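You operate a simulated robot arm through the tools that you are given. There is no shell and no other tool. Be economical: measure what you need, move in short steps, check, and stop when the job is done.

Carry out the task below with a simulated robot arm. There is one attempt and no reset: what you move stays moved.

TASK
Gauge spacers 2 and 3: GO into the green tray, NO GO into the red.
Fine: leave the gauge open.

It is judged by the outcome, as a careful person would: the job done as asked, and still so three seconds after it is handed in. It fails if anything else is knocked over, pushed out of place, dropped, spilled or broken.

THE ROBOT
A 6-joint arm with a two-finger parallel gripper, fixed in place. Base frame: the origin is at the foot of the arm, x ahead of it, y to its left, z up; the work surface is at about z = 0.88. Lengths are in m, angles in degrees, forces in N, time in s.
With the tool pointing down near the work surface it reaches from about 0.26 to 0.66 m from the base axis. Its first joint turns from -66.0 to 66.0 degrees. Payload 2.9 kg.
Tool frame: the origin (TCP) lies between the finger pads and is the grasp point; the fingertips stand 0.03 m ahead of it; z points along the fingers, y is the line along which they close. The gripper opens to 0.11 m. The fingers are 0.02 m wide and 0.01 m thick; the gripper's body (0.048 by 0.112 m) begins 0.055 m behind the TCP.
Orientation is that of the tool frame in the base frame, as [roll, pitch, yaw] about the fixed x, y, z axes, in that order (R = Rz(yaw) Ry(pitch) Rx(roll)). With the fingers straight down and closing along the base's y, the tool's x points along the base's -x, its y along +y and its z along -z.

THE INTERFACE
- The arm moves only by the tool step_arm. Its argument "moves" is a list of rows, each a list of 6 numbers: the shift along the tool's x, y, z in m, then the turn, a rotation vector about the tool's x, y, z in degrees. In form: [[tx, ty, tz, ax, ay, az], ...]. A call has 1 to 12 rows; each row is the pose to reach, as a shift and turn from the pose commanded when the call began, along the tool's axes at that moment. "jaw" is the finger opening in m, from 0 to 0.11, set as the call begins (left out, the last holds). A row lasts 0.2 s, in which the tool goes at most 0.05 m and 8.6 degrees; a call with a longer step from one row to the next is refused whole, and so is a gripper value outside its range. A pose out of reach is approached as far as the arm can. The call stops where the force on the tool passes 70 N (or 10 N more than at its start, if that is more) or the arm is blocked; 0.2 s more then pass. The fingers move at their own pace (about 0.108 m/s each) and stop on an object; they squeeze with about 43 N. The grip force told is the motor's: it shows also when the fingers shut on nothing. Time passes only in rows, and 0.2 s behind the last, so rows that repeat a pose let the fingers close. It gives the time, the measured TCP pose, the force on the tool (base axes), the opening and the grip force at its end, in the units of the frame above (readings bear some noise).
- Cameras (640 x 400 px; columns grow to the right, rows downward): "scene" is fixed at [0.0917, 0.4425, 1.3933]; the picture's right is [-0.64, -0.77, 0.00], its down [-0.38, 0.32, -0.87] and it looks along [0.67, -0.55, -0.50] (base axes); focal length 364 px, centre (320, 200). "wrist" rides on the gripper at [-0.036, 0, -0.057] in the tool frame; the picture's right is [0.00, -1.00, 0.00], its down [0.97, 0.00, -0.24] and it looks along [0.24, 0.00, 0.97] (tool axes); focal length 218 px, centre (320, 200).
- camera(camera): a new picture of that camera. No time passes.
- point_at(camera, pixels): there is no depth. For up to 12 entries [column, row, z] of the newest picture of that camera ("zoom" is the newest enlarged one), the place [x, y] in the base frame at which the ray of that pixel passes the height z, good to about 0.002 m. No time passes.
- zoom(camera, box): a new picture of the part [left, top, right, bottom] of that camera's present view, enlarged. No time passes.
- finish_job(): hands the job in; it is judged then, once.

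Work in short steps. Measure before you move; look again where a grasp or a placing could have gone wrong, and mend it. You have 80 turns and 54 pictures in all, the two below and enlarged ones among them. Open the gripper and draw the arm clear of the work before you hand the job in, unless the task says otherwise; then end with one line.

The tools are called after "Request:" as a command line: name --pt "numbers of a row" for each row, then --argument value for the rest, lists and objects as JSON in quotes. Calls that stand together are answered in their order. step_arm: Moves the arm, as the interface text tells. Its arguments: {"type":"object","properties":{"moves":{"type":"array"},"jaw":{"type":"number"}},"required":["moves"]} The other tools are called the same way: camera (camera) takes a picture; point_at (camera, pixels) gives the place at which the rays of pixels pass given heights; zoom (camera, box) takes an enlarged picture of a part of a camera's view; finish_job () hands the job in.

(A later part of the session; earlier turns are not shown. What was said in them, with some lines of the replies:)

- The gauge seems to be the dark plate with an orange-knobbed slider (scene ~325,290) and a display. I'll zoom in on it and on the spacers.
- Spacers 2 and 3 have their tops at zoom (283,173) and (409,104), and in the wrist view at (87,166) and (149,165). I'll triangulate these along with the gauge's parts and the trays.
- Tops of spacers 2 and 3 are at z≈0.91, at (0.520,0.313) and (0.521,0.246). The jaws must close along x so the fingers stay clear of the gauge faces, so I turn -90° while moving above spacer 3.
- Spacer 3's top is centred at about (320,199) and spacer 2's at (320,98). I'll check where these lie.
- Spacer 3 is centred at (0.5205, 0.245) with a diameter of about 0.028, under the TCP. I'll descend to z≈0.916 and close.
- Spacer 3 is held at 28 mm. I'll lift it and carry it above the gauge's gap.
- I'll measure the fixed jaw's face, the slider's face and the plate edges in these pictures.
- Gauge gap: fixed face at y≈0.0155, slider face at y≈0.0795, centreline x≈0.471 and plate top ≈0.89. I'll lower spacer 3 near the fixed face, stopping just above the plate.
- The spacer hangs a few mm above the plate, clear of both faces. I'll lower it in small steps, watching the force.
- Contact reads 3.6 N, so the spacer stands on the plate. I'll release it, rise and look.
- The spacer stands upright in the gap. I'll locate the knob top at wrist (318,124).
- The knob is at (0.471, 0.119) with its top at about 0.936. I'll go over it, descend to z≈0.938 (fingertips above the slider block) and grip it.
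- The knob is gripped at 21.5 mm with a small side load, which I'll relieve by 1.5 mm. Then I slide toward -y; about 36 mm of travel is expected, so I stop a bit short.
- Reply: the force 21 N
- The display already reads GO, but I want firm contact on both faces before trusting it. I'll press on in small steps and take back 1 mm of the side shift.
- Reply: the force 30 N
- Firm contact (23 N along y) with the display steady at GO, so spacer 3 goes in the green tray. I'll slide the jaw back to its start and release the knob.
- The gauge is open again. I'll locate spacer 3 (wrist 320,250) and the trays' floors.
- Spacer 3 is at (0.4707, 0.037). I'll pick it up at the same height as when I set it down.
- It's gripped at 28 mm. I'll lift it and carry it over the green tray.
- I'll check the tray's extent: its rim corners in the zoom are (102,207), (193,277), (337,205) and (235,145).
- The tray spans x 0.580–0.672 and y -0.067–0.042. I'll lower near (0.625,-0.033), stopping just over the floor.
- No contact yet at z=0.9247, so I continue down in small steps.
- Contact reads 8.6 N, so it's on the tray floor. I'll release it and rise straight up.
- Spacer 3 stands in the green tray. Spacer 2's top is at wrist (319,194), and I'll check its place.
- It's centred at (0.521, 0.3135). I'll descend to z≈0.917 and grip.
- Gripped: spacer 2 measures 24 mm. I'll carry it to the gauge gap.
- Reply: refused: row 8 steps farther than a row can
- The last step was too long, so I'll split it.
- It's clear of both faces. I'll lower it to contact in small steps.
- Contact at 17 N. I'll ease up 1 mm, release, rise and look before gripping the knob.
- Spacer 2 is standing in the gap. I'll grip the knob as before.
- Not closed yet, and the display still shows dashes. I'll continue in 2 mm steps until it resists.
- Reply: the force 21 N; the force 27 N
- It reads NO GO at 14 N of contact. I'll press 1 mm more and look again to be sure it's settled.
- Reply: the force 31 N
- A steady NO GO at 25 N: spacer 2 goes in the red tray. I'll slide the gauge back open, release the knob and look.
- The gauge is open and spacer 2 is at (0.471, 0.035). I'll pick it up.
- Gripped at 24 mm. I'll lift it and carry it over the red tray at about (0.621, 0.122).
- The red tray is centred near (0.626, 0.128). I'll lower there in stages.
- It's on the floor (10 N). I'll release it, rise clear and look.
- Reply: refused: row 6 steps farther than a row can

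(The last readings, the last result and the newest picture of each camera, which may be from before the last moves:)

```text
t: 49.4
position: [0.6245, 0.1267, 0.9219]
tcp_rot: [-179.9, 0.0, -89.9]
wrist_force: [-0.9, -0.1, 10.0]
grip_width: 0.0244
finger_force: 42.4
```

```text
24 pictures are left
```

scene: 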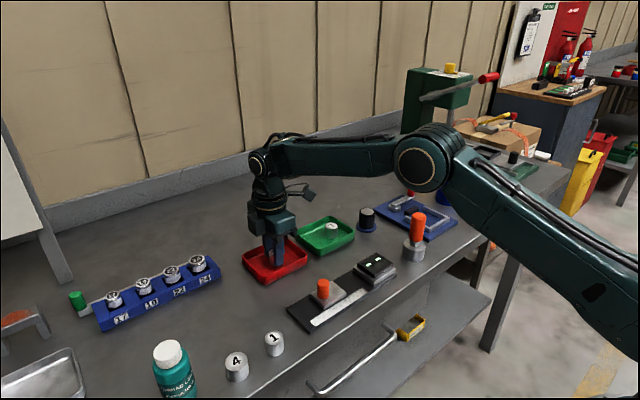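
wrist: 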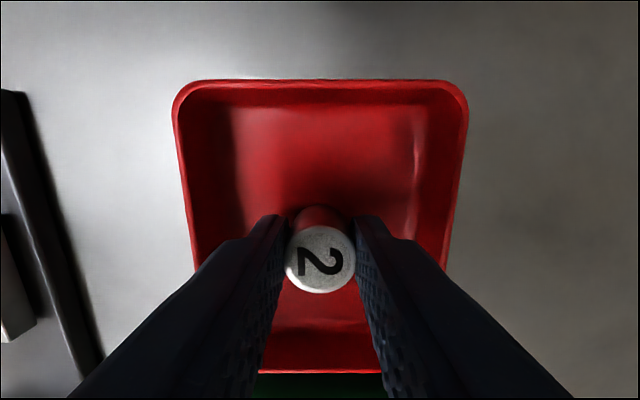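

One step was too long and nothing moved; spacer 2 sits mid-tray. I'll repeat with shorter steps.

Request:
step_arm --pt "0 0 -0.001 0 0 0" --pt "0 0 -0.001 0 0 0" --pt "0 0 -0.03 0 0 0" --pt "0 0 -0.07 0 0 0" --pt "0 0 -0.11 0 0 0" --pt "0 0.03 -0.135 0 0 0" --pt "0 0.06 -0.155 0 0 0" --pt "0 0.09 -0.17 0 0 0" --pt "0 0.12 -0.18 0 0 0" --pt "0 0.12 -0.18 0 0 0" --jaw 0.044

Request:
camera --camera "scene"

Request:
camera --camera "wrist"

```text
t: 51.6
position: [0.5052, 0.1275, 1.1002]
tcp_rot: [180.0, 0.0, -90.0]
wrist_force: [-0.5, 0.2, 0.1]
grip_width: 0.0442
finger_force: 0.1
```

```text
23 pictures are left
```

scene: 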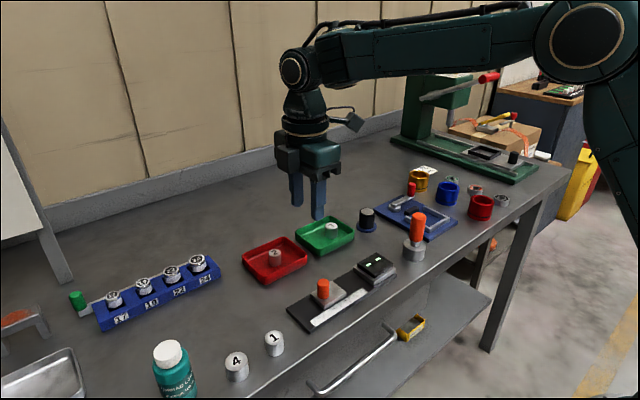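

```text
22 pictures are left
```

wrist: 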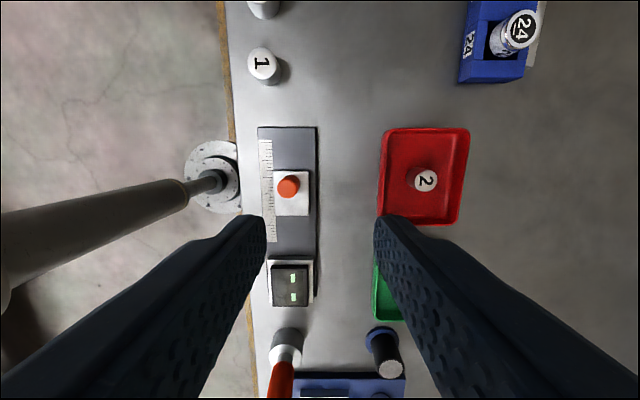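

Spacer 3 stands in green and spacer 2 in red. The gauge is open and the arm is clear with its gripper open, so I'm handing in.

Request:
finish_job

```text
The job is handed in.
```

Spacer 3 gauged GO and is in the green tray; spacer 2 gauged NO GO and is in the red tray; the gauge is left open.
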